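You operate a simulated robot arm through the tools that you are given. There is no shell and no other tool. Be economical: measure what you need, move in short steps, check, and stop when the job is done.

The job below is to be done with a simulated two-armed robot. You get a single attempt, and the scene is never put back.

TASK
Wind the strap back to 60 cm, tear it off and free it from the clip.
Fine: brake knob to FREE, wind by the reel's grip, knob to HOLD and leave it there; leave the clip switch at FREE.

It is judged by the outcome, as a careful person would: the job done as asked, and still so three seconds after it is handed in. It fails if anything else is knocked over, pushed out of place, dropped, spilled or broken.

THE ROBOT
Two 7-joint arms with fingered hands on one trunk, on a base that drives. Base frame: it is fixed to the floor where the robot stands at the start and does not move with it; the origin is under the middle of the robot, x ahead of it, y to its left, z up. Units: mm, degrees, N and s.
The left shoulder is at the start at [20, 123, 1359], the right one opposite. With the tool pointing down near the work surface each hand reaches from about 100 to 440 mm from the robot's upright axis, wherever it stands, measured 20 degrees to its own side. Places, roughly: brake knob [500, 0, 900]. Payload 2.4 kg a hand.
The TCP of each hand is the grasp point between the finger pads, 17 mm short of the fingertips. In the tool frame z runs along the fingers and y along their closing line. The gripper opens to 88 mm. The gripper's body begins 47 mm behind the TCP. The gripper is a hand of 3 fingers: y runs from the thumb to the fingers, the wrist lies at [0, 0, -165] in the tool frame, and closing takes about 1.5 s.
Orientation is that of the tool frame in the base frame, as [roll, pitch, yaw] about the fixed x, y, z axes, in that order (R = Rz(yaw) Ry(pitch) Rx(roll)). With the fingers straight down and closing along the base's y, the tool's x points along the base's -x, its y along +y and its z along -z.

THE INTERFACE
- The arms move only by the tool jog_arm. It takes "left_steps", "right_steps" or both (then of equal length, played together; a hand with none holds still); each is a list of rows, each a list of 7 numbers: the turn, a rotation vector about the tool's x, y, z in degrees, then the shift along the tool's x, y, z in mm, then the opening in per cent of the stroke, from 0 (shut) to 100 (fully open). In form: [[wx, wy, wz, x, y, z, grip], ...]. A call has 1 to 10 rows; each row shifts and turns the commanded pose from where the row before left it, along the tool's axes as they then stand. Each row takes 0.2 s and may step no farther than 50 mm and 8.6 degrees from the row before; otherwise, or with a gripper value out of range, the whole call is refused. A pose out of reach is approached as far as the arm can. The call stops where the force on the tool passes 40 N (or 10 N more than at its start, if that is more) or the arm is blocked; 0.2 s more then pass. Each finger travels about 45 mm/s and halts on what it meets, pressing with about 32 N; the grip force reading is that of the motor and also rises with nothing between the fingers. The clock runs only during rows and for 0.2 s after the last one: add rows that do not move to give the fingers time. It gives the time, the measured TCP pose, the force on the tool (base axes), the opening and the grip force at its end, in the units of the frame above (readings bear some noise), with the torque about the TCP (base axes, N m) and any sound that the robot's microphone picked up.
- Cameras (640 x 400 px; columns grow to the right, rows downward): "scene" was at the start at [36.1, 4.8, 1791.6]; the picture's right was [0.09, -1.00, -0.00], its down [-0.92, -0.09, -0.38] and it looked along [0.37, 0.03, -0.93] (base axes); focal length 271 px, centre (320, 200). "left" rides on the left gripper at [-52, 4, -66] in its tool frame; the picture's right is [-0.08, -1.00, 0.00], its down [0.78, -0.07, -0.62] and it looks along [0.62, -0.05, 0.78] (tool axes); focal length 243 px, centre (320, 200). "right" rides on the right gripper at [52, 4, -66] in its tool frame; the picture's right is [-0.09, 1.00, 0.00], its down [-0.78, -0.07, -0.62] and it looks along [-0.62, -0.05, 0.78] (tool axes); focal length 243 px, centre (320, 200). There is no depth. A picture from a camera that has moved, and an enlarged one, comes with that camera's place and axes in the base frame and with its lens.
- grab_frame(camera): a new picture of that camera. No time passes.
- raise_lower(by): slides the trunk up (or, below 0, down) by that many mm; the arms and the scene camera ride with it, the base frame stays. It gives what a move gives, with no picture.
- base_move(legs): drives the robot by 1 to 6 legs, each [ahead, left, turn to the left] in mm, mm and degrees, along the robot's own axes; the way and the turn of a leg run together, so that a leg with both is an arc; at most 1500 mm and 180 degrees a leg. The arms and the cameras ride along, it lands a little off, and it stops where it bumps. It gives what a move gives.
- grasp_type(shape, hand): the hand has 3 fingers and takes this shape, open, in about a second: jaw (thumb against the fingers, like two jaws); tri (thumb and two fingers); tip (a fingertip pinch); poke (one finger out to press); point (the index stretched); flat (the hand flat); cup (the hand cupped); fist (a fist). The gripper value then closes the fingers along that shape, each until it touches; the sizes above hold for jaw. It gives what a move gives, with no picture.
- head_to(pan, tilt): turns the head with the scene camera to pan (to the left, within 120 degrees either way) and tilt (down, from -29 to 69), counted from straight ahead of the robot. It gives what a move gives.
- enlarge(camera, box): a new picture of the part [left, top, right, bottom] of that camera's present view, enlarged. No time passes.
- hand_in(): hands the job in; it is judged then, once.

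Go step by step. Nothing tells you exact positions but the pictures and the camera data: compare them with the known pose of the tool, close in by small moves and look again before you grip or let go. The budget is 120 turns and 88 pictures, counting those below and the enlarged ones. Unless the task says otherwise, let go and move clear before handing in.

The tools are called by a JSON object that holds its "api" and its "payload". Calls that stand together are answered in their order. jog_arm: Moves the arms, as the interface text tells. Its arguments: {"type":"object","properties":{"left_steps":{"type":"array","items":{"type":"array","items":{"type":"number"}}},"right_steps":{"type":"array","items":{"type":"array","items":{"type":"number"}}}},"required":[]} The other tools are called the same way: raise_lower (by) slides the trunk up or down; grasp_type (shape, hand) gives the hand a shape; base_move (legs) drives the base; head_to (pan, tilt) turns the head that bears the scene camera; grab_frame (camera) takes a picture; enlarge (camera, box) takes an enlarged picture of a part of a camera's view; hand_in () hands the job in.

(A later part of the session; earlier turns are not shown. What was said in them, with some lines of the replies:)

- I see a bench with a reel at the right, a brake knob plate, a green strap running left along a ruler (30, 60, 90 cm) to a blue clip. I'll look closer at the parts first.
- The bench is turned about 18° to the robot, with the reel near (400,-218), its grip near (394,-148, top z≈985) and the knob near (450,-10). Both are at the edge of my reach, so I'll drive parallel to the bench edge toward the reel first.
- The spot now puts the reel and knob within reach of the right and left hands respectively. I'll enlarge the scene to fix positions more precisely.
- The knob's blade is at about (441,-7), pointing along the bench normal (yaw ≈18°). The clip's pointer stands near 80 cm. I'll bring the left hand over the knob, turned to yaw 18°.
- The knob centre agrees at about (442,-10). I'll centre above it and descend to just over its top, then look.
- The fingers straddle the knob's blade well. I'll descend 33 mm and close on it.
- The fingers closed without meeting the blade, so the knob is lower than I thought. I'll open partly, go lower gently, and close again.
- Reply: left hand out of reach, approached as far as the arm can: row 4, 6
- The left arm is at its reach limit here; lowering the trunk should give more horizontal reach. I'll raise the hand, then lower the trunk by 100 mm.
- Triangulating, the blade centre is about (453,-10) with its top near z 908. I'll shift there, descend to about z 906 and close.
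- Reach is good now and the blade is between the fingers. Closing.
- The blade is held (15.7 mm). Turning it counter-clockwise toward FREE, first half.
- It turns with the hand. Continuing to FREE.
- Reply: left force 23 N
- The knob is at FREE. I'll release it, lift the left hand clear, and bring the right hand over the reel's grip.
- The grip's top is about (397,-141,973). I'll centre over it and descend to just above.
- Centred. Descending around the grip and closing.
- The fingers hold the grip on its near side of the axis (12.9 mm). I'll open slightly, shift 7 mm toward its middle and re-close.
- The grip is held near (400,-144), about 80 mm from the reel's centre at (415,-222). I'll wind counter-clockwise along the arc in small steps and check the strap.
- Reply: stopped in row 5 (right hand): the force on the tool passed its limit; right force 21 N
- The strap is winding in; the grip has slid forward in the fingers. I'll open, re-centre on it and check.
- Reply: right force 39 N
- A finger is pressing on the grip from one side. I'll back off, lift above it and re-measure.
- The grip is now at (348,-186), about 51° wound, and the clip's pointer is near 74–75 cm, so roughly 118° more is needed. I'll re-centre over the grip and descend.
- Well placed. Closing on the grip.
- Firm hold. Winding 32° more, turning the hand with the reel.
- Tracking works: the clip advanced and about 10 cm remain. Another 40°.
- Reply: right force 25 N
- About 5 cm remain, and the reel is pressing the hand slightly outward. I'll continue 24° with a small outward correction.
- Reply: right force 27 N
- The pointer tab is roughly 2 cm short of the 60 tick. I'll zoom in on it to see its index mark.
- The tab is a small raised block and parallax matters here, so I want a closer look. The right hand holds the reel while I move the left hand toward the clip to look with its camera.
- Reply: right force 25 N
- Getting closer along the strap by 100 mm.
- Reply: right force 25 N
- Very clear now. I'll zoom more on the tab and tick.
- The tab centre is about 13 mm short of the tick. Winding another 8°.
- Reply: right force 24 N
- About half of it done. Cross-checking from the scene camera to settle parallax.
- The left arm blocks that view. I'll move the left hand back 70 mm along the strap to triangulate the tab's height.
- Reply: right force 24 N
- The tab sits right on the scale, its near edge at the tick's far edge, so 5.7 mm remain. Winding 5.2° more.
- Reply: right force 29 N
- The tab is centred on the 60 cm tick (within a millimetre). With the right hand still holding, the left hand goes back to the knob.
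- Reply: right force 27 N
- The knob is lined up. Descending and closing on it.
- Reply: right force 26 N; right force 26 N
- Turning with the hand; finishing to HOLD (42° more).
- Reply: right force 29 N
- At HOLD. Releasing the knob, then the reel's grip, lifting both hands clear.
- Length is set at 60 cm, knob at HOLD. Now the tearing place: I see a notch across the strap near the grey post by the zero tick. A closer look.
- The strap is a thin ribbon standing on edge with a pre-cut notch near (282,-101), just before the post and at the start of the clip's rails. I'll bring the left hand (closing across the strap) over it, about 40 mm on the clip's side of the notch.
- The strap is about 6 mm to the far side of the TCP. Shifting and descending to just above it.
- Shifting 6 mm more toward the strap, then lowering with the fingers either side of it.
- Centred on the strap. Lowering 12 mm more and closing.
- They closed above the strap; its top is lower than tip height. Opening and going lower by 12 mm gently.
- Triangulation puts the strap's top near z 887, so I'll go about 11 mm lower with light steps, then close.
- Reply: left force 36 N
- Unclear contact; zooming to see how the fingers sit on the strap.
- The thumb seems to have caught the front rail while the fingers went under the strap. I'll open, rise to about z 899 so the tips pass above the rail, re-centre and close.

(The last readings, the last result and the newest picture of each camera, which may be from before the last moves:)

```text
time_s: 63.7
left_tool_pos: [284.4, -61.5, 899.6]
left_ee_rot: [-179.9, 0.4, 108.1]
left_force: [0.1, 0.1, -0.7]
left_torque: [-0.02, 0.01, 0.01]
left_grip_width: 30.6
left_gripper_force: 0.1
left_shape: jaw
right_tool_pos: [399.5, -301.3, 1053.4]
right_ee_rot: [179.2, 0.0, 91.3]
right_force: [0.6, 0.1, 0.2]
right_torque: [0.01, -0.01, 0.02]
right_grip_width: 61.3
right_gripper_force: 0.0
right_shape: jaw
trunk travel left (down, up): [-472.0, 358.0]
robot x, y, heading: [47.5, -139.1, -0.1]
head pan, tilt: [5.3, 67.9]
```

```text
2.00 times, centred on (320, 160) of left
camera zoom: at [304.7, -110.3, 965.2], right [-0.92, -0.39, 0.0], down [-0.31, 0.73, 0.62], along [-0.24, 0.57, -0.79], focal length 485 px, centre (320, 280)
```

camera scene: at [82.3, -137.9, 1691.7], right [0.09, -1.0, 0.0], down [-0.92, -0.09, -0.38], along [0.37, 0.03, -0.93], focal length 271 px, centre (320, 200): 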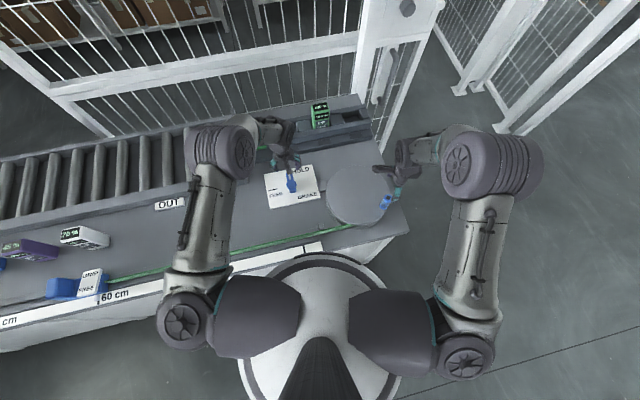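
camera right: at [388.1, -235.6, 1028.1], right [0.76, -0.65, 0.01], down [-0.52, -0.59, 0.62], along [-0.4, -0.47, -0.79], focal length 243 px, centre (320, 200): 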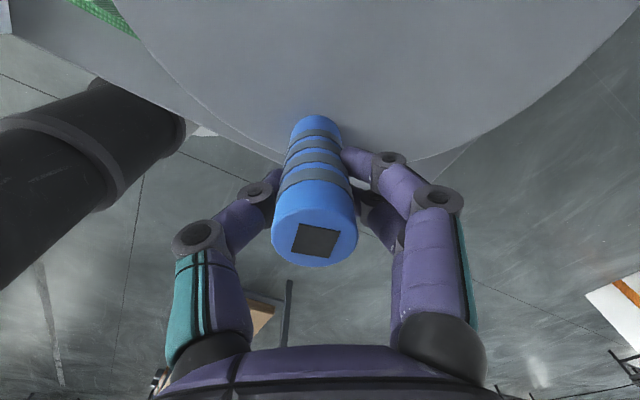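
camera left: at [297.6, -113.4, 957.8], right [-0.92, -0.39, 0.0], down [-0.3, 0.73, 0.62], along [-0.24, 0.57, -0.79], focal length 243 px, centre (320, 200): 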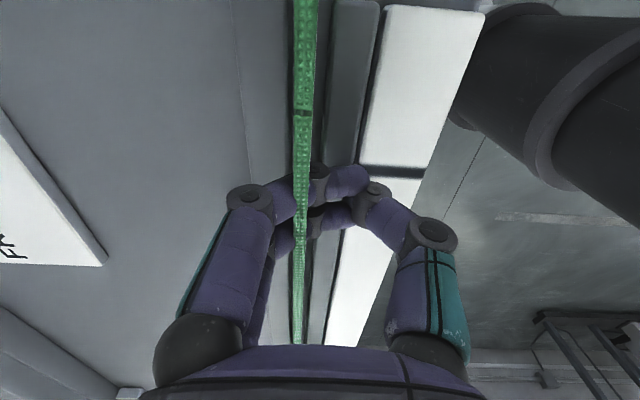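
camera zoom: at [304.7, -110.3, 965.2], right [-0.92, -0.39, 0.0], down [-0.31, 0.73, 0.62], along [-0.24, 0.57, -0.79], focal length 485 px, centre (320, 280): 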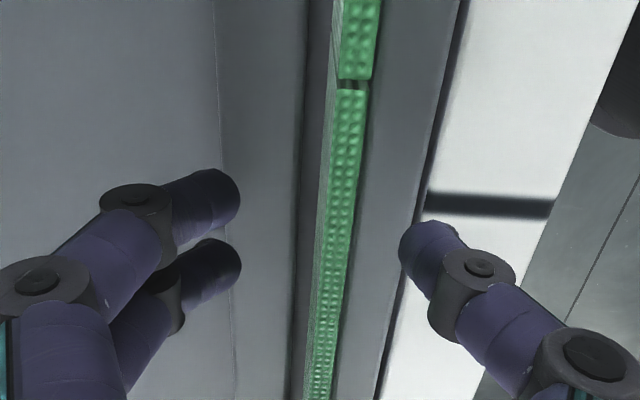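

The strap is intact and 4 mm to the right of the finger midline. Shifting, lowering 2 mm and closing.

{"api": "jog_arm", "payload": {"left_steps": [[0, 0, 0, 0, -4, 2, 35], [0, 0, 0, 0, 0, 0, 20], [0, 0, 0, 0, 0, 0, 8], [0, 0, 0, 0, 0, 0, 0], [0, 0, 0, 0, 0, 0, 0], [0, 0, 0, 0, 0, 0, 0]]}}

{"api": "enlarge", "payload": {"camera": "left", "box": [220, 60, 420, 260]}}

```text
time_s: 65.1
left_tool_pos: [279.7, -64.9, 897.7]
left_ee_rot: [-179.8, 0.5, 108.1]
left_force: [-0.4, 0.0, -0.2]
left_torque: [-0.01, 0.02, 0.0]
left_grip_width: 0.3
left_gripper_force: 32.1
left_shape: jaw
right_tool_pos: [398.1, -300.7, 1053.5]
right_ee_rot: [179.3, 0.0, 91.3]
right_force: [-0.7, -0.4, -0.3]
right_torque: [-0.03, 0.0, -0.01]
right_grip_width: 61.5
right_gripper_force: 0.0
right_shape: jaw
trunk travel left (down, up): [-472.0, 358.0]
robot x, y, heading: [46.0, -138.0, -0.0]
head pan, tilt: [5.3, 67.9]
```

```text
2.00 times, centred on (320, 160) of left
camera zoom: at [300.3, -112.1, 963.2], right [-0.92, -0.39, 0.0], down [-0.31, 0.73, 0.62], along [-0.24, 0.57, -0.79], focal length 485 px, centre (320, 280)
```

zoom: 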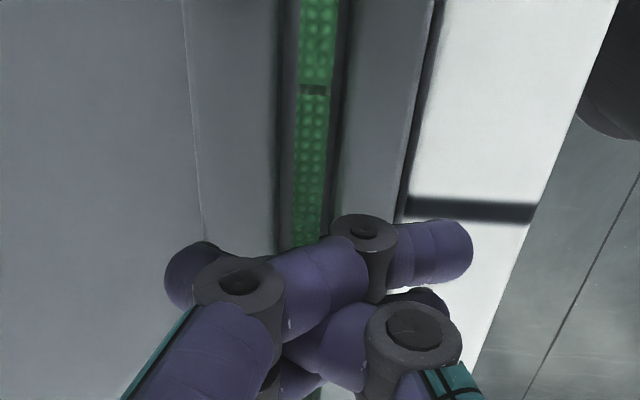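

The fingers can't reach the strap down between the rails. Instead I'll pull the clip itself by its blue block, away from the held reel, so the strap parts at the notch. I'll lift clear and drive along the bench to the clip.

{"api": "jog_arm", "payload": {"left_steps": [[0, 0, 0, 0, 0, 0, 20], [0, 0, 0, 0, 0, 0, 40], [0, 0, 0, 0, 0, -40, 60], [0, 0, 0, 0, 0, -45, 60], [0, 0, 0, 0, 0, -45, 60], [0, 0, 0, 0, 0, 0, 60]], "right_steps": [[0, 0, 0, 0, 0, -20, 70], [0, 0, 0, 0, 0, -20, 70], [0, 0, 0, 0, 0, -20, 70], [0, 0, 0, 0, 0, 0, 70], [0, 0, 0, 0, 0, 0, 70], [0, 0, 0, 0, 0, 0, 70]]}}

{"api": "base_move", "payload": {"legs": [[-188, 570, 0]]}}

{"api": "grab_frame", "payload": {"camera": "left"}}

{"api": "grab_frame", "payload": {"camera": "scene"}}

```text
time_s: 66.5
left_tool_pos: [278.4, -62.4, 1025.6]
left_ee_rot: [-179.7, 0.4, 108.2]
left_force: [0.2, 0.0, 0.3]
left_torque: [0.0, -0.01, 0.03]
left_grip_width: 52.3
left_gripper_force: 0.0
left_shape: jaw
right_tool_pos: [396.3, -302.1, 1113.3]
right_ee_rot: [179.4, 0.0, 91.3]
right_force: [0.4, -1.2, -0.3]
right_torque: [-0.01, -0.04, -0.03]
right_grip_width: 61.4
right_gripper_force: 0.1
right_shape: jaw
trunk travel left (down, up): [-472.0, 358.0]
robot x, y, heading: [49.0, -139.8, 0.1]
head pan, tilt: [5.3, 67.9]
```

```text
time_s: 70.0
left_tool_pos: [81.3, 526.4, 1024.8]
left_ee_rot: [-179.7, 0.5, 106.9]
left_force: [-0.5, -1.1, -0.4]
left_torque: [0.02, 0.01, -0.01]
left_grip_width: 52.4
left_gripper_force: 0.0
left_shape: jaw
right_tool_pos: [193.7, 285.5, 1113.6]
right_ee_rot: [179.2, 0.1, 90.2]
right_force: [-0.1, 0.2, -0.5]
right_torque: [0.01, 0.01, 0.02]
right_grip_width: 61.4
right_gripper_force: 0.0
right_shape: jaw
trunk travel left (down, up): [-472.0, 358.0]
robot x, y, heading: [-150.0, 450.1, -1.0]
head pan, tilt: [5.3, 67.9]
```

```text
20 pictures are left
camera left: at [100.7, 477.5, 1090.7], right [-0.93, -0.37, 0.0], down [-0.29, 0.73, 0.62], along [-0.23, 0.57, -0.79], focal length 243 px, centre (320, 200)
```

left: 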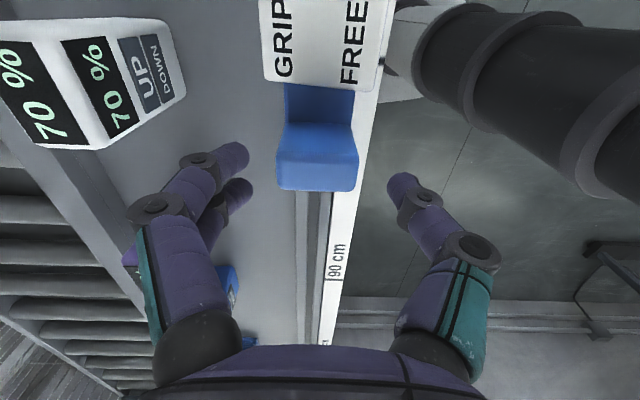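

```text
19 pictures are left
camera scene: at [-116.9, 454.3, 1691.7], right [0.07, -1.0, 0.0], down [-0.92, -0.07, -0.38], along [0.38, 0.03, -0.93], focal length 271 px, centre (320, 200)
```

scene: 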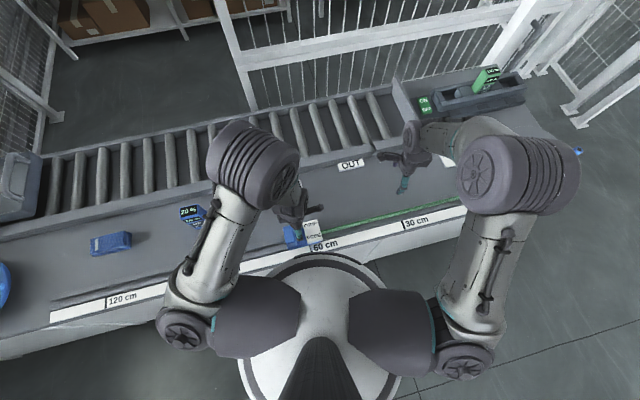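

The clip's blue block is right ahead, centre near (65,572), about 65 mm wide. I'll open fully, move over it, and lower to look.

{"api": "jog_arm", "payload": {"left_steps": [[0, 0, 0, 23, -1, 0, 100], [0, 0, 0, 23, -1, 0, 100], [0, 0, 0, 0, 0, 25, 100], [0, 0, 0, 0, 0, 25, 100], [0, 0, 0, 0, 0, 15, 100], [0, 0, 0, 0, 0, 0, 100]]}}

{"api": "grab_frame", "payload": {"camera": "left"}}

```text
time_s: 71.4
left_tool_pos: [66.7, 570.4, 961.4]
left_ee_rot: [-179.8, 0.5, 107.0]
left_force: [-0.2, 0.7, 0.4]
left_torque: [0.02, 0.01, -0.02]
left_grip_width: 87.9
left_gripper_force: 0.0
left_shape: jaw
right_tool_pos: [194.8, 284.8, 1114.5]
right_ee_rot: [179.4, 0.1, 90.1]
right_force: [-1.0, -0.6, 0.7]
right_torque: [0.01, 0.03, -0.01]
right_grip_width: 61.4
right_gripper_force: 0.0
right_shape: jaw
trunk travel left (down, up): [-472.0, 358.0]
robot x, y, heading: [-150.4, 452.8, -1.1]
head pan, tilt: [5.3, 67.9]
```

```text
18 pictures are left
camera left: at [86.4, 521.9, 1027.0], right [-0.93, -0.37, 0.0], down [-0.29, 0.73, 0.62], along [-0.23, 0.57, -0.79], focal length 243 px, centre (320, 200)
```

left: 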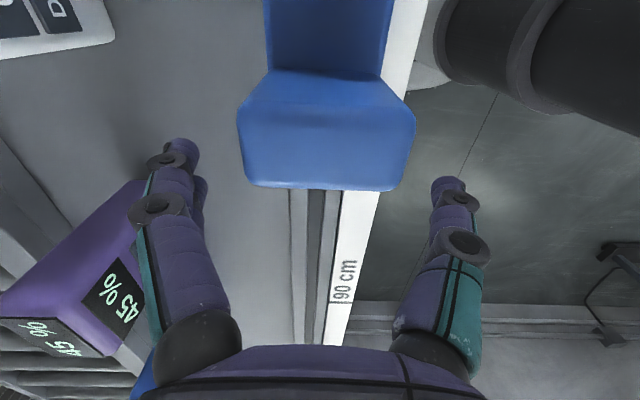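

Triangulating between the two views, the block's top is about z 962 and 46 mm wide, centred near (72,551). I'll move back 18 mm, lower 18 mm, and close on it.

{"api": "jog_arm", "payload": {"left_steps": [[0, 0, 0, -9, -1, 0, 100], [0, 0, 0, -9, -1, 0, 100], [0, 0, 0, 0, 0, 9, 100], [0, 0, 0, 0, 0, 9, 100], [0, 0, 0, 0, 0, 0, 100]]}}

{"api": "grab_frame", "payload": {"camera": "left"}}

```text
time_s: 72.6
left_tool_pos: [70.3, 551.7, 942.2]
left_ee_rot: [-179.8, 0.3, 107.0]
left_force: [0.1, -0.6, 1.3]
left_torque: [0.01, -0.02, 0.02]
left_grip_width: 87.9
left_gripper_force: 0.0
left_shape: jaw
right_tool_pos: [192.9, 284.6, 1113.7]
right_ee_rot: [179.3, 0.1, 90.2]
right_force: [0.4, 0.2, 0.6]
right_torque: [0.03, 0.0, -0.04]
right_grip_width: 61.8
right_gripper_force: 0.2
right_shape: jaw
trunk travel left (down, up): [-472.0, 358.0]
robot x, y, heading: [-147.6, 449.8, -1.0]
head pan, tilt: [5.3, 67.9]
```

```text
17 pictures are left
camera left: at [90.0, 502.2, 1007.9], right [-0.93, -0.37, 0.0], down [-0.29, 0.73, 0.62], along [-0.23, 0.57, -0.79], focal length 243 px, centre (320, 200)
```

left: 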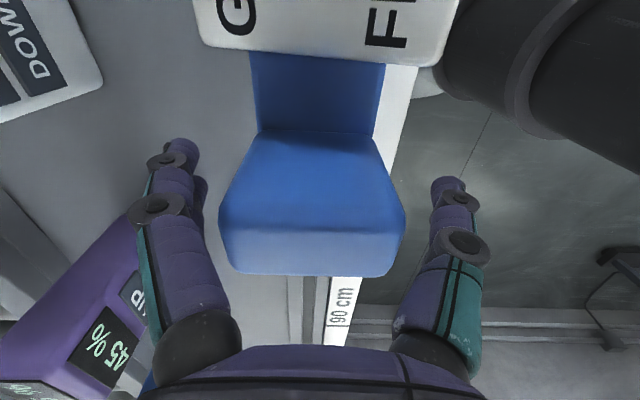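

The block stands between the fingers, its top at z≈958. Closing on it.

{"api": "jog_arm", "payload": {"left_steps": [[0, 0, 0, 3, 0, 4, 80], [0, 0, 0, 0, 0, 4, 60], [0, 0, 0, 0, 0, 0, 45], [0, 0, 0, 0, 0, 0, 40], [0, 0, 0, 0, 0, 0, 40], [0, 0, 0, 0, 0, 0, 40]]}}

{"api": "grab_frame", "payload": {"camera": "left"}}

```text
time_s: 74.0
left_tool_pos: [69.6, 552.9, 934.6]
left_ee_rot: [-179.8, 0.5, 107.0]
left_force: [3.1, 0.7, 2.6]
left_torque: [-0.02, 0.05, 0.09]
left_grip_width: 45.3
left_gripper_force: 31.8
left_shape: jaw
right_tool_pos: [194.5, 284.1, 1112.5]
right_ee_rot: [179.4, 0.1, 90.1]
right_force: [0.1, 0.4, 0.6]
right_torque: [0.01, 0.0, 0.0]
right_grip_width: 61.4
right_gripper_force: 0.2
right_shape: jaw
trunk travel left (down, up): [-472.0, 358.0]
robot x, y, heading: [-155.2, 447.9, -1.4]
head pan, tilt: [5.3, 67.9]
```

```text
16 pictures are left
camera left: at [89.6, 505.0, 1000.4], right [-0.93, -0.37, 0.0], down [-0.29, 0.73, 0.62], along [-0.23, 0.57, -0.79], focal length 243 px, centre (320, 200)
```

left: 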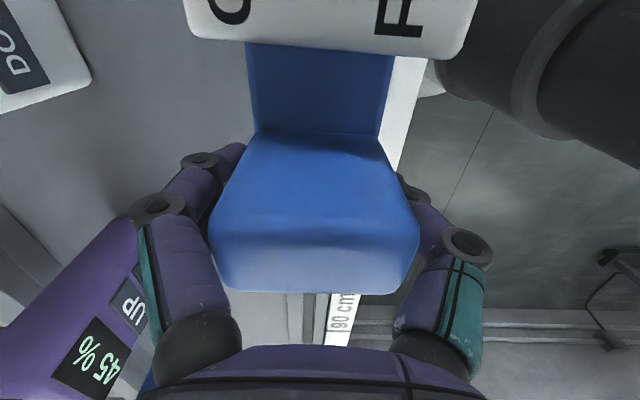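

Firmly held (45 mm). Pulling the clip away from the reel in small steps.

{"api": "jog_arm", "payload": {"left_steps": [[0, 0, 0, 3, 0, 0, 30], [0, 0, 0, 4, 0, 0, 30], [0, 0, 0, 4, 0, 0, 30], [0, 0, 0, 4, 0, 0, 30], [0, 0, 0, 4, 0, 0, 30], [0, 0, 0, 4, 0, 0, 30], [0, 0, 0, 0, 0, 0, 30]]}}

{"api": "enlarge", "payload": {"camera": "scene", "box": [280, 170, 500, 270]}}

```text
time_s: 75.6
left_tool_pos: [60.9, 576.0, 933.9]
left_ee_rot: [-179.7, 0.3, 107.0]
left_force: [8.9, 2.5, 12.3]
left_torque: [-0.04, -0.07, 0.08]
left_grip_width: 44.9
left_gripper_force: 32.4
left_shape: jaw
right_tool_pos: [194.2, 284.2, 1113.3]
right_ee_rot: [179.3, 0.0, 90.1]
right_force: [0.4, 0.2, 0.0]
right_torque: [0.0, -0.01, 0.02]
right_grip_width: 61.6
right_gripper_force: 0.1
right_shape: jaw
trunk travel left (down, up): [-472.0, 358.0]
robot x, y, heading: [-153.7, 449.5, -1.1]
head pan, tilt: [5.3, 67.9]
```

```text
2.91 times, centred on (390, 220) of scene
camera zoom: at [-115.1, 453.0, 1691.7], right [0.07, -1.0, 0.0], down [-0.92, -0.07, -0.38], along [0.37, 0.03, -0.93], focal length 787 px, centre (116, 142)
```

zoom: 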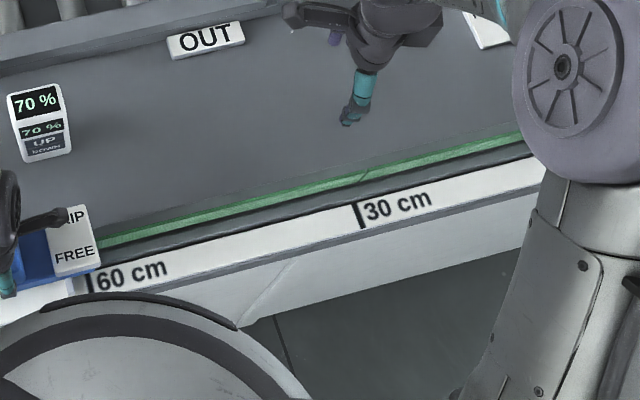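

The clip moved 24 mm with little force; I need to see whether the strap parted. Turning the head toward the reel.

{"api": "head_to", "payload": {"pan": -50, "tilt": 45}}

{"api": "grab_frame", "payload": {"camera": "scene"}}

```text
time_s: 76.8
left_tool_pos: [61.0, 576.2, 934.4]
left_ee_rot: [-179.8, 0.3, 107.0]
left_force: [7.6, 4.2, 13.6]
left_torque: [0.0, -0.05, 0.1]
left_grip_width: 45.0
left_gripper_force: 31.9
left_shape: jaw
right_tool_pos: [193.9, 284.6, 1113.1]
right_ee_rot: [179.3, -0.1, 90.2]
right_force: [0.5, -0.2, -0.7]
right_torque: [-0.01, -0.01, 0.0]
right_grip_width: 61.2
right_gripper_force: 0.0
right_shape: jaw
trunk travel left (down, up): [-472.0, 358.0]
robot x, y, heading: [-153.4, 449.3, -1.3]
head pan, tilt: [-50.0, 45.0]
```

```text
14 pictures are left
camera scene: at [-121.0, 385.9, 1719.7], right [-0.78, -0.63, 0.0], down [-0.44, 0.55, -0.71], along [0.44, -0.55, -0.71], focal length 271 px, centre (320, 200)
```

scene: 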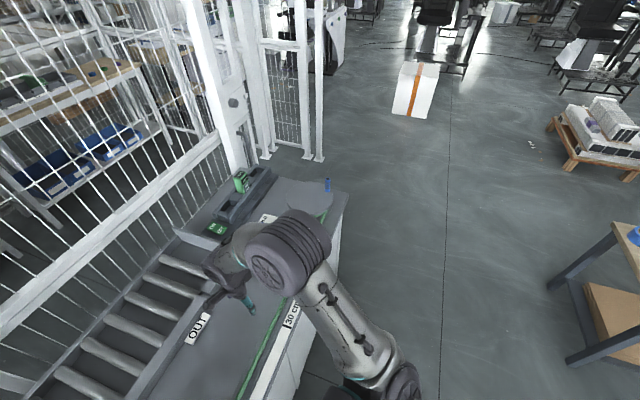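

The right arm blocks it, but the right hand's camera faces toward the reel; using that.

{"api": "grab_frame", "payload": {"camera": "right"}}

```text
13 pictures are left
camera right: at [197.2, 336.7, 1178.9], right [1.0, -0.08, 0.01], down [-0.07, -0.78, 0.62], along [-0.04, -0.62, -0.78], focal length 243 px, centre (320, 200)
```

right: 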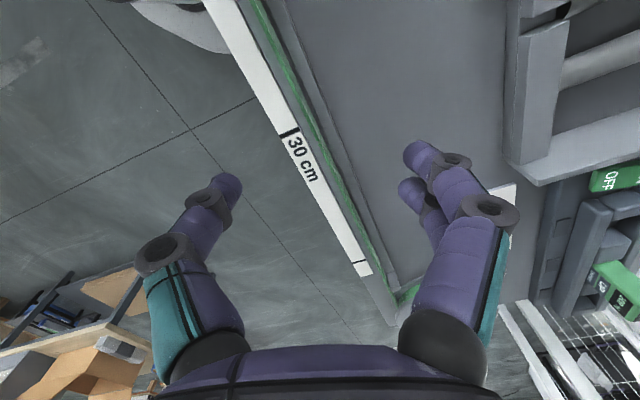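

{"api": "enlarge", "payload": {"camera": "right", "box": [330, 220, 430, 320]}}

```text
4.00 times, centred on (380, 270) of right
camera zoom: at [197.2, 336.7, 1178.9], right [1.0, -0.08, 0.01], down [-0.07, -0.78, 0.62], along [-0.04, -0.62, -0.78], focal length 970 px, centre (80, -80)
```

zoom: 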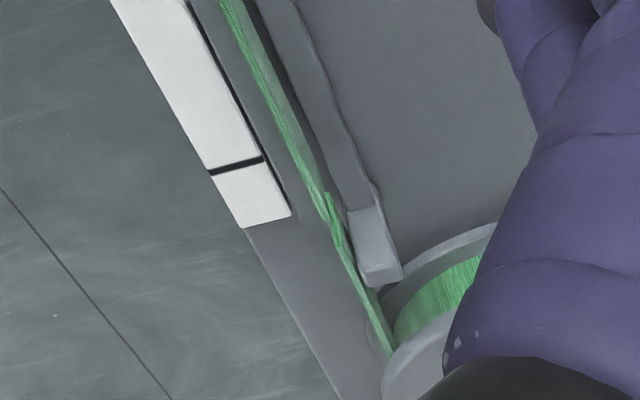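

{"api": "enlarge", "payload": {"camera": "right", "box": [392, 250, 432, 290]}}

{"api": "enlarge", "payload": {"camera": "right", "box": [395, 258, 435, 318]}}

```text
10.00 times, centred on (412, 270) of right
camera zoom: at [197.2, 336.7, 1178.9], right [1.0, -0.08, 0.01], down [-0.07, -0.78, 0.62], along [-0.04, -0.62, -0.78], focal length 2426 px, centre (-600, -500)
```

zoom: 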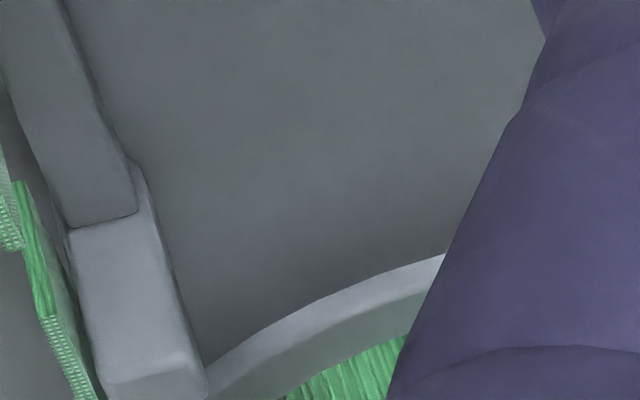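

```text
6.67 times, centred on (415, 288) of right
camera zoom: at [197.2, 336.7, 1178.9], right [1.0, -0.08, 0.01], down [-0.07, -0.78, 0.62], along [-0.04, -0.62, -0.78], focal length 1618 px, centre (-313, -387)
```

zoom: 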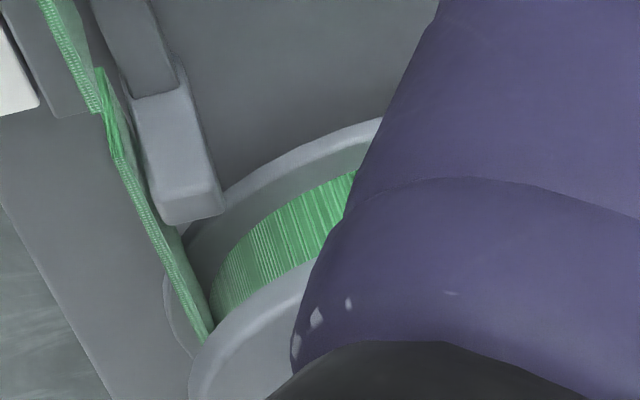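

It looks parted, with the two ends still side by side, and no tension is felt. I'll pull 30 mm more to confirm a gap opens.

{"api": "jog_arm", "payload": {"left_steps": [[0, 0, 0, 6, 0, 0, 30], [0, 0, 0, 6, 0, 0, 30], [0, 0, 0, 6, 0, 0, 30], [0, 0, 0, 6, 0, 0, 30], [0, 0, 0, 6, 0, 0, 30], [0, 0, 0, 0, 0, 0, 30]]}}

{"api": "enlarge", "payload": {"camera": "right", "box": [350, 200, 430, 310]}}

```text
time_s: 78.2
left_tool_pos: [51.8, 604.7, 932.9]
left_ee_rot: [-179.8, 0.4, 107.0]
left_force: [5.0, 0.0, 27.3]
left_torque: [-0.02, -0.18, 0.05]
left_grip_width: 44.5
left_gripper_force: 31.9
left_shape: jaw
right_tool_pos: [193.2, 284.4, 1112.6]
right_ee_rot: [179.3, 0.0, 90.3]
right_force: [0.2, 0.6, 0.2]
right_torque: [0.01, -0.01, -0.02]
right_grip_width: 61.4
right_gripper_force: 0.2
right_shape: jaw
trunk travel left (down, up): [-472.0, 358.0]
robot x, y, heading: [-151.2, 450.8, -1.1]
head pan, tilt: [-50.0, 45.0]
```

```text
3.64 times, centred on (390, 255) of right
camera zoom: at [196.6, 335.7, 1179.1], right [1.0, -0.08, 0.01], down [-0.07, -0.78, 0.62], along [-0.04, -0.62, -0.78], focal length 882 px, centre (66, 0)
```

zoom: 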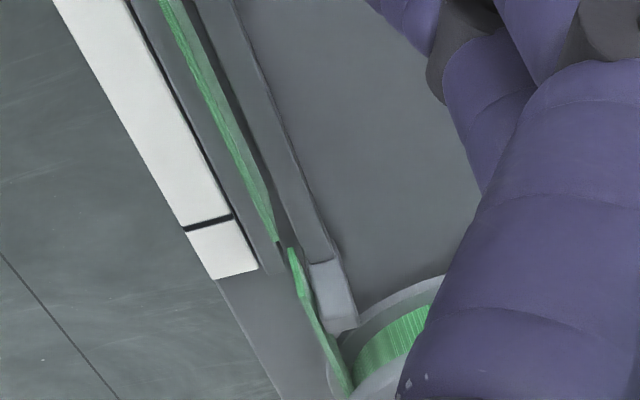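

A gap has opened: the strap is torn off. Now releasing the clip block, rising and backing up to look at its switch.

{"api": "jog_arm", "payload": {"left_steps": [[0, 0, 0, 0, 0, 0, 60], [0, 0, 0, 0, 0, 0, 80], [0, 0, 0, 0, 0, 0, 100], [0, 0, 0, 0, 0, -30, 100], [0, 0, 0, 0, 0, -40, 100], [0, 0, 0, -40, 0, 0, 100], [0, 0, 0, -40, 0, 0, 60], [0, 0, 0, -20, 0, 0, 20], [0, 0, 0, 0, 0, 0, 0], [0, 0, 0, 0, 0, 0, 0]]}}

{"api": "grasp_type", "payload": {"hand": "left", "shape": "poke"}}

{"api": "grab_frame", "payload": {"camera": "left"}}

```text
time_s: 80.4
left_tool_pos: [82.8, 509.7, 1001.1]
left_ee_rot: [-179.8, 0.4, 106.9]
left_force: [0.8, 0.9, 0.7]
left_torque: [0.01, 0.0, -0.02]
left_grip_width: 3.1
left_gripper_force: 0.1
left_shape: jaw
right_tool_pos: [194.0, 283.4, 1113.4]
right_ee_rot: [179.3, 0.0, 90.2]
right_force: [0.6, 0.1, -0.5]
right_torque: [-0.01, 0.0, -0.01]
right_grip_width: 61.4
right_gripper_force: 0.0
right_shape: jaw
trunk travel left (down, up): [-472.0, 358.0]
robot x, y, heading: [-153.9, 448.7, -1.1]
head pan, tilt: [-50.0, 45.0]
```

```text
time_s: 81.3
left_tool_pos: [81.7, 511.4, 1002.1]
left_ee_rot: [-179.8, 0.4, 107.0]
left_force: [0.5, -0.6, 0.4]
left_torque: [-0.01, -0.02, -0.02]
left_grip_width: 0.0
left_gripper_force: 0.1
left_shape: poke
right_tool_pos: [194.0, 285.5, 1113.6]
right_ee_rot: [179.4, 0.0, 90.1]
right_force: [0.0, -0.1, -0.5]
right_torque: [0.01, -0.01, 0.02]
right_grip_width: 61.5
right_gripper_force: 0.0
right_shape: jaw
trunk travel left (down, up): [-472.0, 358.0]
robot x, y, heading: [-152.2, 449.3, -1.3]
head pan, tilt: [-50.0, 45.0]
```

```text
8 pictures are left
camera left: at [102.4, 460.8, 1067.1], right [-0.93, -0.37, 0.0], down [-0.29, 0.73, 0.62], along [-0.23, 0.57, -0.79], focal length 243 px, centre (320, 200)
```

left: 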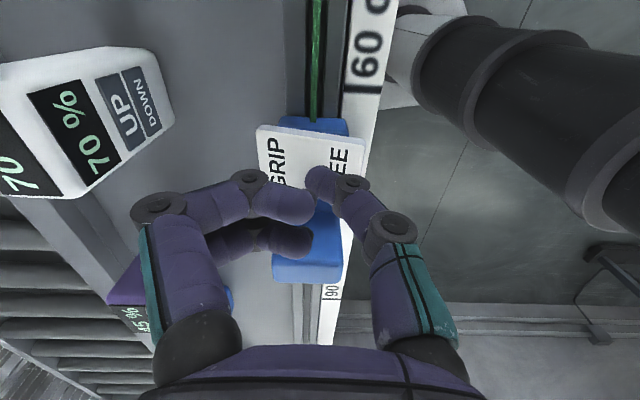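

The switch plate's FREE end is about (38,534), z≈912, raised; the GRIP end is down. I'll return the hand to jaw shape and place the fingers (not the thumb) over the FREE end.

{"api": "grasp_type", "payload": {"hand": "left", "shape": "jaw"}}

{"api": "jog_arm", "payload": {"left_steps": [[0, 0, 0, 18, -26, 0, 70], [0, 0, 0, 17, -26, 0, 45], [0, 0, 0, 0, 0, 20, 45], [0, 0, 0, 0, 0, 25, 45], [0, 0, 0, 0, 0, 15, 45], [0, 0, 0, 0, 0, 0, 45]]}}

{"api": "grab_frame", "payload": {"camera": "left"}}

```text
time_s: 82.2
left_tool_pos: [82.6, 510.2, 1002.5]
left_ee_rot: [-179.7, 0.4, 107.0]
left_force: [0.7, -0.1, 0.1]
left_torque: [0.01, 0.0, -0.05]
left_grip_width: 87.9
left_gripper_force: 0.0
left_shape: jaw
right_tool_pos: [193.5, 284.8, 1113.7]
right_ee_rot: [179.3, 0.0, 90.1]
right_force: [-0.8, 0.7, -0.7]
right_torque: [0.0, -0.03, 0.01]
right_grip_width: 61.3
right_gripper_force: 0.1
right_shape: jaw
trunk travel left (down, up): [-472.0, 358.0]
robot x, y, heading: [-151.7, 449.8, -1.0]
head pan, tilt: [-50.0, 45.0]
```

```text
time_s: 83.6
left_tool_pos: [22.6, 527.0, 943.6]
left_ee_rot: [-179.8, 0.4, 106.9]
left_force: [-0.8, -0.6, -0.8]
left_torque: [-0.01, -0.01, 0.03]
left_grip_width: 39.8
left_gripper_force: 0.0
left_shape: jaw
right_tool_pos: [193.1, 284.1, 1114.2]
right_ee_rot: [179.4, 0.0, 90.2]
right_force: [0.7, -0.2, -0.7]
right_torque: [-0.01, -0.02, -0.04]
right_grip_width: 61.6
right_gripper_force: 0.2
right_shape: jaw
trunk travel left (down, up): [-472.0, 358.0]
robot x, y, heading: [-151.9, 447.2, -1.2]
head pan, tilt: [-50.0, 45.0]
```

```text
7 pictures are left
camera left: at [42.6, 478.1, 1009.0], right [-0.93, -0.37, 0.0], down [-0.29, 0.73, 0.62], along [-0.23, 0.57, -0.79], focal length 243 px, centre (320, 200)
```

left: 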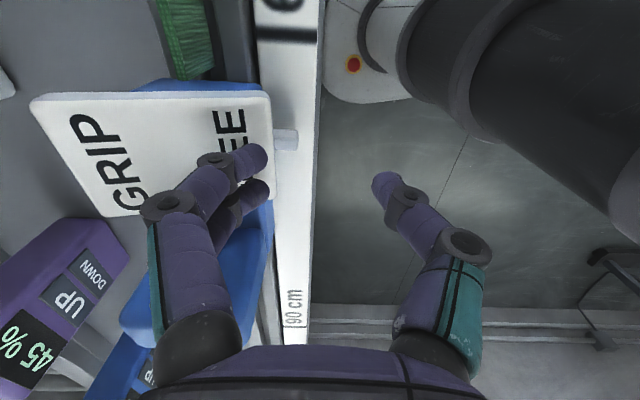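

The two fingers are above the FREE end. Nudging inward 5 mm and pressing down in small steps.

{"api": "jog_arm", "payload": {"left_steps": [[0, 0, 0, -3, 5, 0, 45], [0, 0, 0, 0, 0, 6, 45], [0, 0, 0, 0, 0, 5, 45], [0, 0, 0, 0, 0, 5, 45], [0, 0, 0, 0, 0, 4, 45], [0, 0, 0, 0, 0, 4, 45], [0, 0, 0, 0, 0, 4, 45], [0, 0, 0, 0, 0, 4, 45]]}}

```text
time_s: 84.3
left_tool_pos: [28.7, 524.8, 938.3]
left_ee_rot: [179.6, 0.5, 107.1]
left_force: [1.4, 3.2, 38.8]
left_torque: [0.38, -0.89, 0.02]
left_grip_width: 39.8
left_gripper_force: 0.1
left_shape: jaw
right_tool_pos: [192.9, 283.4, 1114.7]
right_ee_rot: [179.2, 0.0, 90.1]
right_force: [0.1, 0.5, 0.3]
right_torque: [0.0, -0.01, -0.05]
right_grip_width: 61.3
right_gripper_force: 0.0
right_shape: jaw
trunk travel left (down, up): [-472.0, 358.0]
robot x, y, heading: [-153.7, 449.2, -1.1]
head pan, tilt: [-50.0, 45.0]
stopped in row 3 (left hand): the force on the tool passed its limit (the readings are from after the stop); the commanded pose is now the measured one
```

Contact stopped it at 39 N with little travel. Looking.

{"api": "grab_frame", "payload": {"camera": "left"}}

```text
6 pictures are left
camera left: at [49.2, 476.1, 1004.3], right [-0.93, -0.37, -0.01], down [-0.3, 0.73, 0.61], along [-0.23, 0.57, -0.79], focal length 243 px, centre (320, 200)
```

left: 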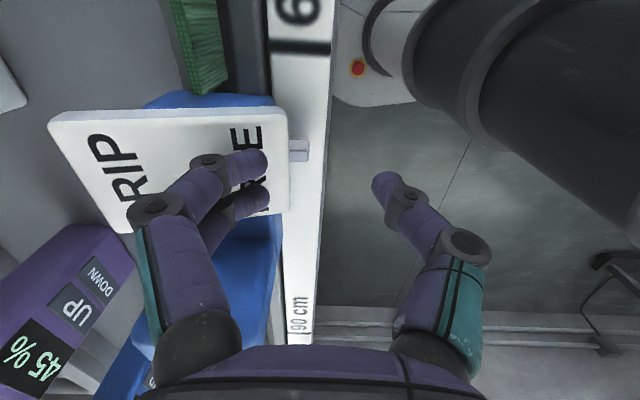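

Comparing views, the FREE end was raised in earlier frames and is down now with the GRIP end raised, so the switch has already tipped to FREE. I'll lift and check it from above on the way to the block.

{"api": "jog_arm", "payload": {"left_steps": [[0, 0, 0, 0, 0, -32, 45], [0, 0, 0, 0, 0, -35, 65], [0, 0, 0, 0, 23, 0, 65], [0, 0, 0, 0, 22, 0, 65], [0, 0, 0, 0, 0, 0, 65]]}}

{"api": "grab_frame", "payload": {"camera": "left"}}

```text
time_s: 85.5
left_tool_pos: [72.3, 539.3, 1005.5]
left_ee_rot: [179.9, 0.6, 107.1]
left_force: [-0.3, -0.8, 0.7]
left_torque: [-0.01, -0.05, 0.02]
left_grip_width: 56.7
left_gripper_force: 0.1
left_shape: jaw
right_tool_pos: [193.9, 284.2, 1113.7]
right_ee_rot: [179.4, 0.0, 90.1]
right_force: [0.1, -0.3, -0.7]
right_torque: [0.0, 0.0, -0.01]
right_grip_width: 61.3
right_gripper_force: 0.0
right_shape: jaw
trunk travel left (down, up): [-472.0, 358.0]
robot x, y, heading: [-147.8, 450.9, -1.0]
head pan, tilt: [-50.0, 45.0]
```

```text
5 pictures are left
camera left: at [91.2, 490.6, 1071.1], right [-0.93, -0.37, 0.0], down [-0.29, 0.73, 0.61], along [-0.23, 0.57, -0.79], focal length 243 px, centre (320, 200)
```

left: 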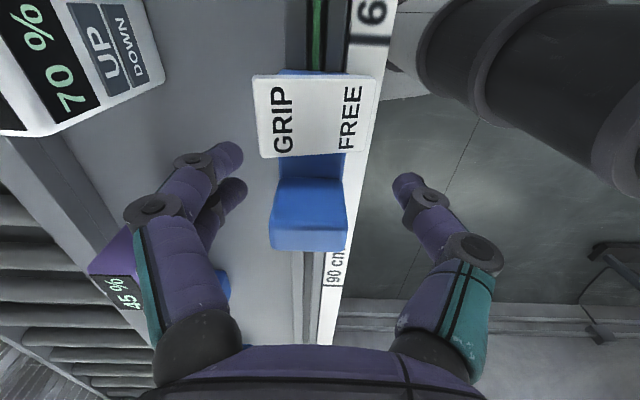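

The plate now tilts down at FREE. Next I'll grip the clip block again and slide the clip off the strap's end.

{"api": "jog_arm", "payload": {"left_steps": [[0, 0, 0, 34, 1, 0, 80], [0, 0, 0, 34, 1, 0, 80], [0, 0, 0, 0, 0, 25, 80], [0, 0, 0, 0, 0, 25, 80], [0, 0, 0, 0, 0, 20, 80], [0, 0, 0, 0, 0, 0, 60], [0, 0, 0, 0, 0, 0, 45], [0, 0, 0, 0, 0, 0, 30], [0, 0, 0, 0, 0, 0, 30]]}}

```text
time_s: 87.5
left_tool_pos: [54.1, 605.0, 934.0]
left_ee_rot: [179.9, 0.5, 107.0]
left_force: [0.6, 0.4, -2.1]
left_torque: [0.02, 0.03, 0.03]
left_grip_width: 45.2
left_gripper_force: 31.9
left_shape: jaw
right_tool_pos: [194.6, 284.6, 1113.7]
right_ee_rot: [179.4, 0.0, 90.2]
right_force: [1.6, -0.5, 0.5]
right_torque: [0.01, -0.02, 0.01]
right_grip_width: 61.1
right_gripper_force: 0.1
right_shape: jaw
trunk travel left (down, up): [-472.0, 358.0]
robot x, y, heading: [-147.5, 448.6, -0.9]
head pan, tilt: [-50.0, 45.0]
```

Held. Sliding the clip 70 mm further along the rail.

{"api": "jog_arm", "payload": {"left_steps": [[0, 0, 0, 8, 0, -0.3, 30], [0, 0, 0, 8, 0, -0.3, 30], [0, 0, 0, 8, 0, -0.3, 30], [0, 0, 0, 8, 0, -0.3, 30], [0, 0, 0, 8, 0, -0.3, 30], [0, 0, 0, 8, 0, -0.3, 30], [0, 0, 0, 8, 0, -0.3, 30], [0, 0, 0, 8, 0, -0.3, 30], [0, 0, 0, 6, 0, -0.3, 30], [0, 0, 0, 0, 0, 0, 30]]}}

{"api": "head_to", "payload": {"pan": 5, "tilt": 66}}

{"api": "enlarge", "payload": {"camera": "scene", "box": [220, 180, 470, 290]}}

```text
time_s: 89.7
left_tool_pos: [32.8, 670.9, 935.5]
left_ee_rot: [179.8, 0.5, 107.1]
left_force: [-5.7, -3.4, -27.3]
left_torque: [-0.03, -0.04, 0.05]
left_grip_width: 45.5
left_gripper_force: 31.9
left_shape: jaw
right_tool_pos: [193.5, 284.3, 1113.7]
right_ee_rot: [179.3, 0.0, 90.1]
right_force: [0.2, 0.9, 0.9]
right_torque: [0.01, 0.01, -0.03]
right_grip_width: 61.2
right_gripper_force: 0.0
right_shape: jaw
trunk travel left (down, up): [-472.0, 358.0]
robot x, y, heading: [-153.6, 448.7, -1.4]
head pan, tilt: [-50.0, 45.0]
```

```text
time_s: 90.9
left_tool_pos: [32.9, 670.6, 935.5]
left_ee_rot: [180.0, 0.5, 107.1]
left_force: [-6.7, -2.9, -26.5]
left_torque: [0.02, -0.11, 0.03]
left_grip_width: 45.4
left_gripper_force: 32.1
left_shape: jaw
right_tool_pos: [194.3, 284.6, 1114.1]
right_ee_rot: [179.3, 0.0, 90.1]
right_force: [0.0, -0.6, 0.8]
right_torque: [-0.01, 0.02, -0.01]
right_grip_width: 61.3
right_gripper_force: 0.1
right_shape: jaw
trunk travel left (down, up): [-472.0, 358.0]
robot x, y, heading: [-151.2, 446.6, -1.4]
head pan, tilt: [5.0, 66.0]
```

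```text
2.56 times, centred on (345, 235) of scene
camera zoom: at [-113.4, 453.7, 1693.5], right [0.07, -1.0, 0.0], down [-0.91, -0.06, -0.41], along [0.41, 0.03, -0.91], focal length 693 px, centre (256, 110)
```

zoom: 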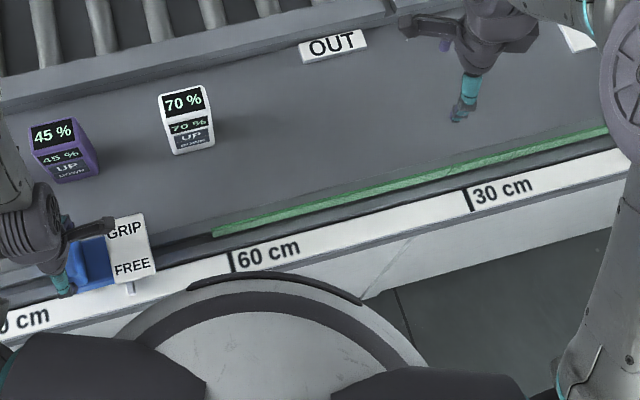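

The strap's end is now clear of the clip by several centimetres. I'll let go of the clip gently and lift clear.

{"api": "jog_arm", "payload": {"left_steps": [[0, 0, 0, 0, 0, 1, 50], [0, 0, 0, 0, 0, 0, 60], [0, 0, 0, 0, 0, 0, 80], [0, 0, 0, 0, 0, -30, 80], [0, 0, 0, 0, 0, -45, 80], [0, 0, 0, 0, 0, -45, 80], [0, 0, 0, 0, 0, 0, 80]]}}

{"api": "grab_frame", "payload": {"camera": "scene"}}

{"api": "enlarge", "payload": {"camera": "right", "box": [350, 200, 430, 310]}}

```text
time_s: 92.5
left_tool_pos: [54.2, 677.7, 1047.2]
left_ee_rot: [180.0, 0.5, 107.1]
left_force: [0.8, -0.6, -0.7]
left_torque: [0.0, 0.02, 0.0]
left_grip_width: 70.0
left_gripper_force: 0.0
left_shape: jaw
left hand out of reach, approached as far as the arm can: row 5, 6
right_tool_pos: [194.3, 283.7, 1113.3]
right_ee_rot: [179.3, 0.0, 90.1]
right_force: [0.4, 1.1, 0.2]
right_torque: [-0.01, 0.02, 0.0]
right_grip_width: 61.3
right_gripper_force: 0.2
right_shape: jaw
trunk travel left (down, up): [-472.0, 358.0]
robot x, y, heading: [-152.4, 453.3, -1.1]
head pan, tilt: [5.0, 66.0]
```

```text
3 pictures are left
camera scene: at [-112.9, 453.2, 1693.6], right [0.07, -1.0, 0.0], down [-0.91, -0.06, -0.41], along [0.41, 0.03, -0.91], focal length 271 px, centre (320, 200)
```

scene: 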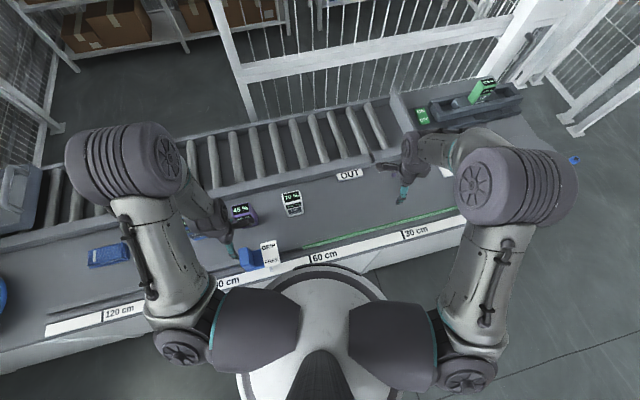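

```text
3.64 times, centred on (390, 255) of right
camera zoom: at [197.0, 336.7, 1178.9], right [1.0, -0.08, 0.01], down [-0.07, -0.78, 0.62], along [-0.04, -0.62, -0.78], focal length 882 px, centre (66, 0)
```

zoom: 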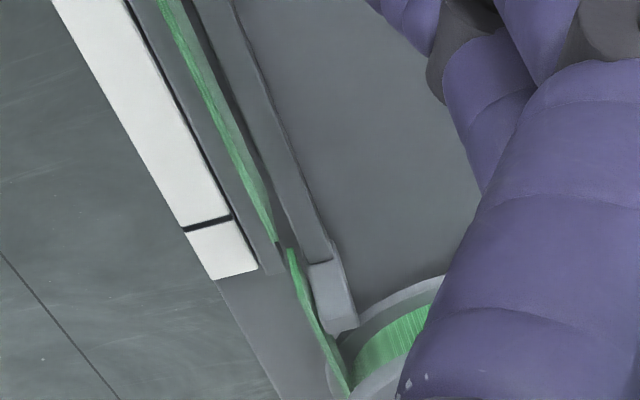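

The strap lies loose between reel and clip, with gaps at both ends. One last look at the clip switch and the strap's free end.

{"api": "enlarge", "payload": {"camera": "scene", "box": [225, 225, 345, 285]}}

```text
5.33 times, centred on (285, 255) of scene
camera zoom: at [-112.9, 453.2, 1693.6], right [0.07, -1.0, 0.0], down [-0.91, -0.06, -0.41], along [0.41, 0.03, -0.91], focal length 1443 px, centre (507, -93)
```

zoom: 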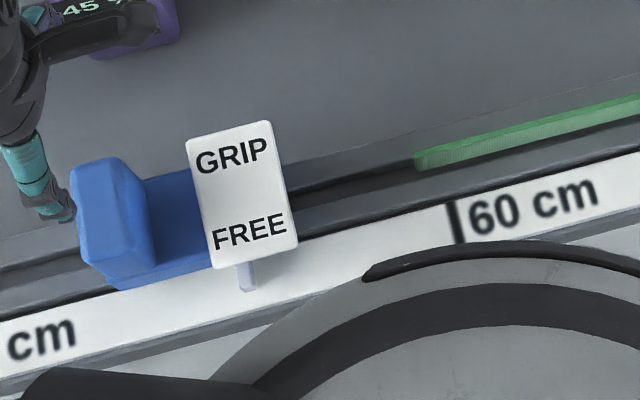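

The switch is at FREE, the strap lies loose, the knob was left at HOLD, and both hands are clear. Handing in.

{"api": "hand_in", "payload": {}}

```text
The job is handed in.
```

I wound the strap back to 60 cm, tore it off at the notch near the reel, and freed it from the clip. The brake knob is at HOLD and the clip switch at FREE.

- **Strap:** it now lies loose in the rails, with a gap of about 2 cm at the reel and several centimetres at the clip.
- **How it was torn:** I couldn't grip the strap between the rails, so I parted it by pulling the clip along its rail. The clip now sits about 12 cm past the 60 cm mark.
- **What I didn't see again:** I last saw the knob at HOLD before driving over to the clip. I saw nothing else knocked over or moved.
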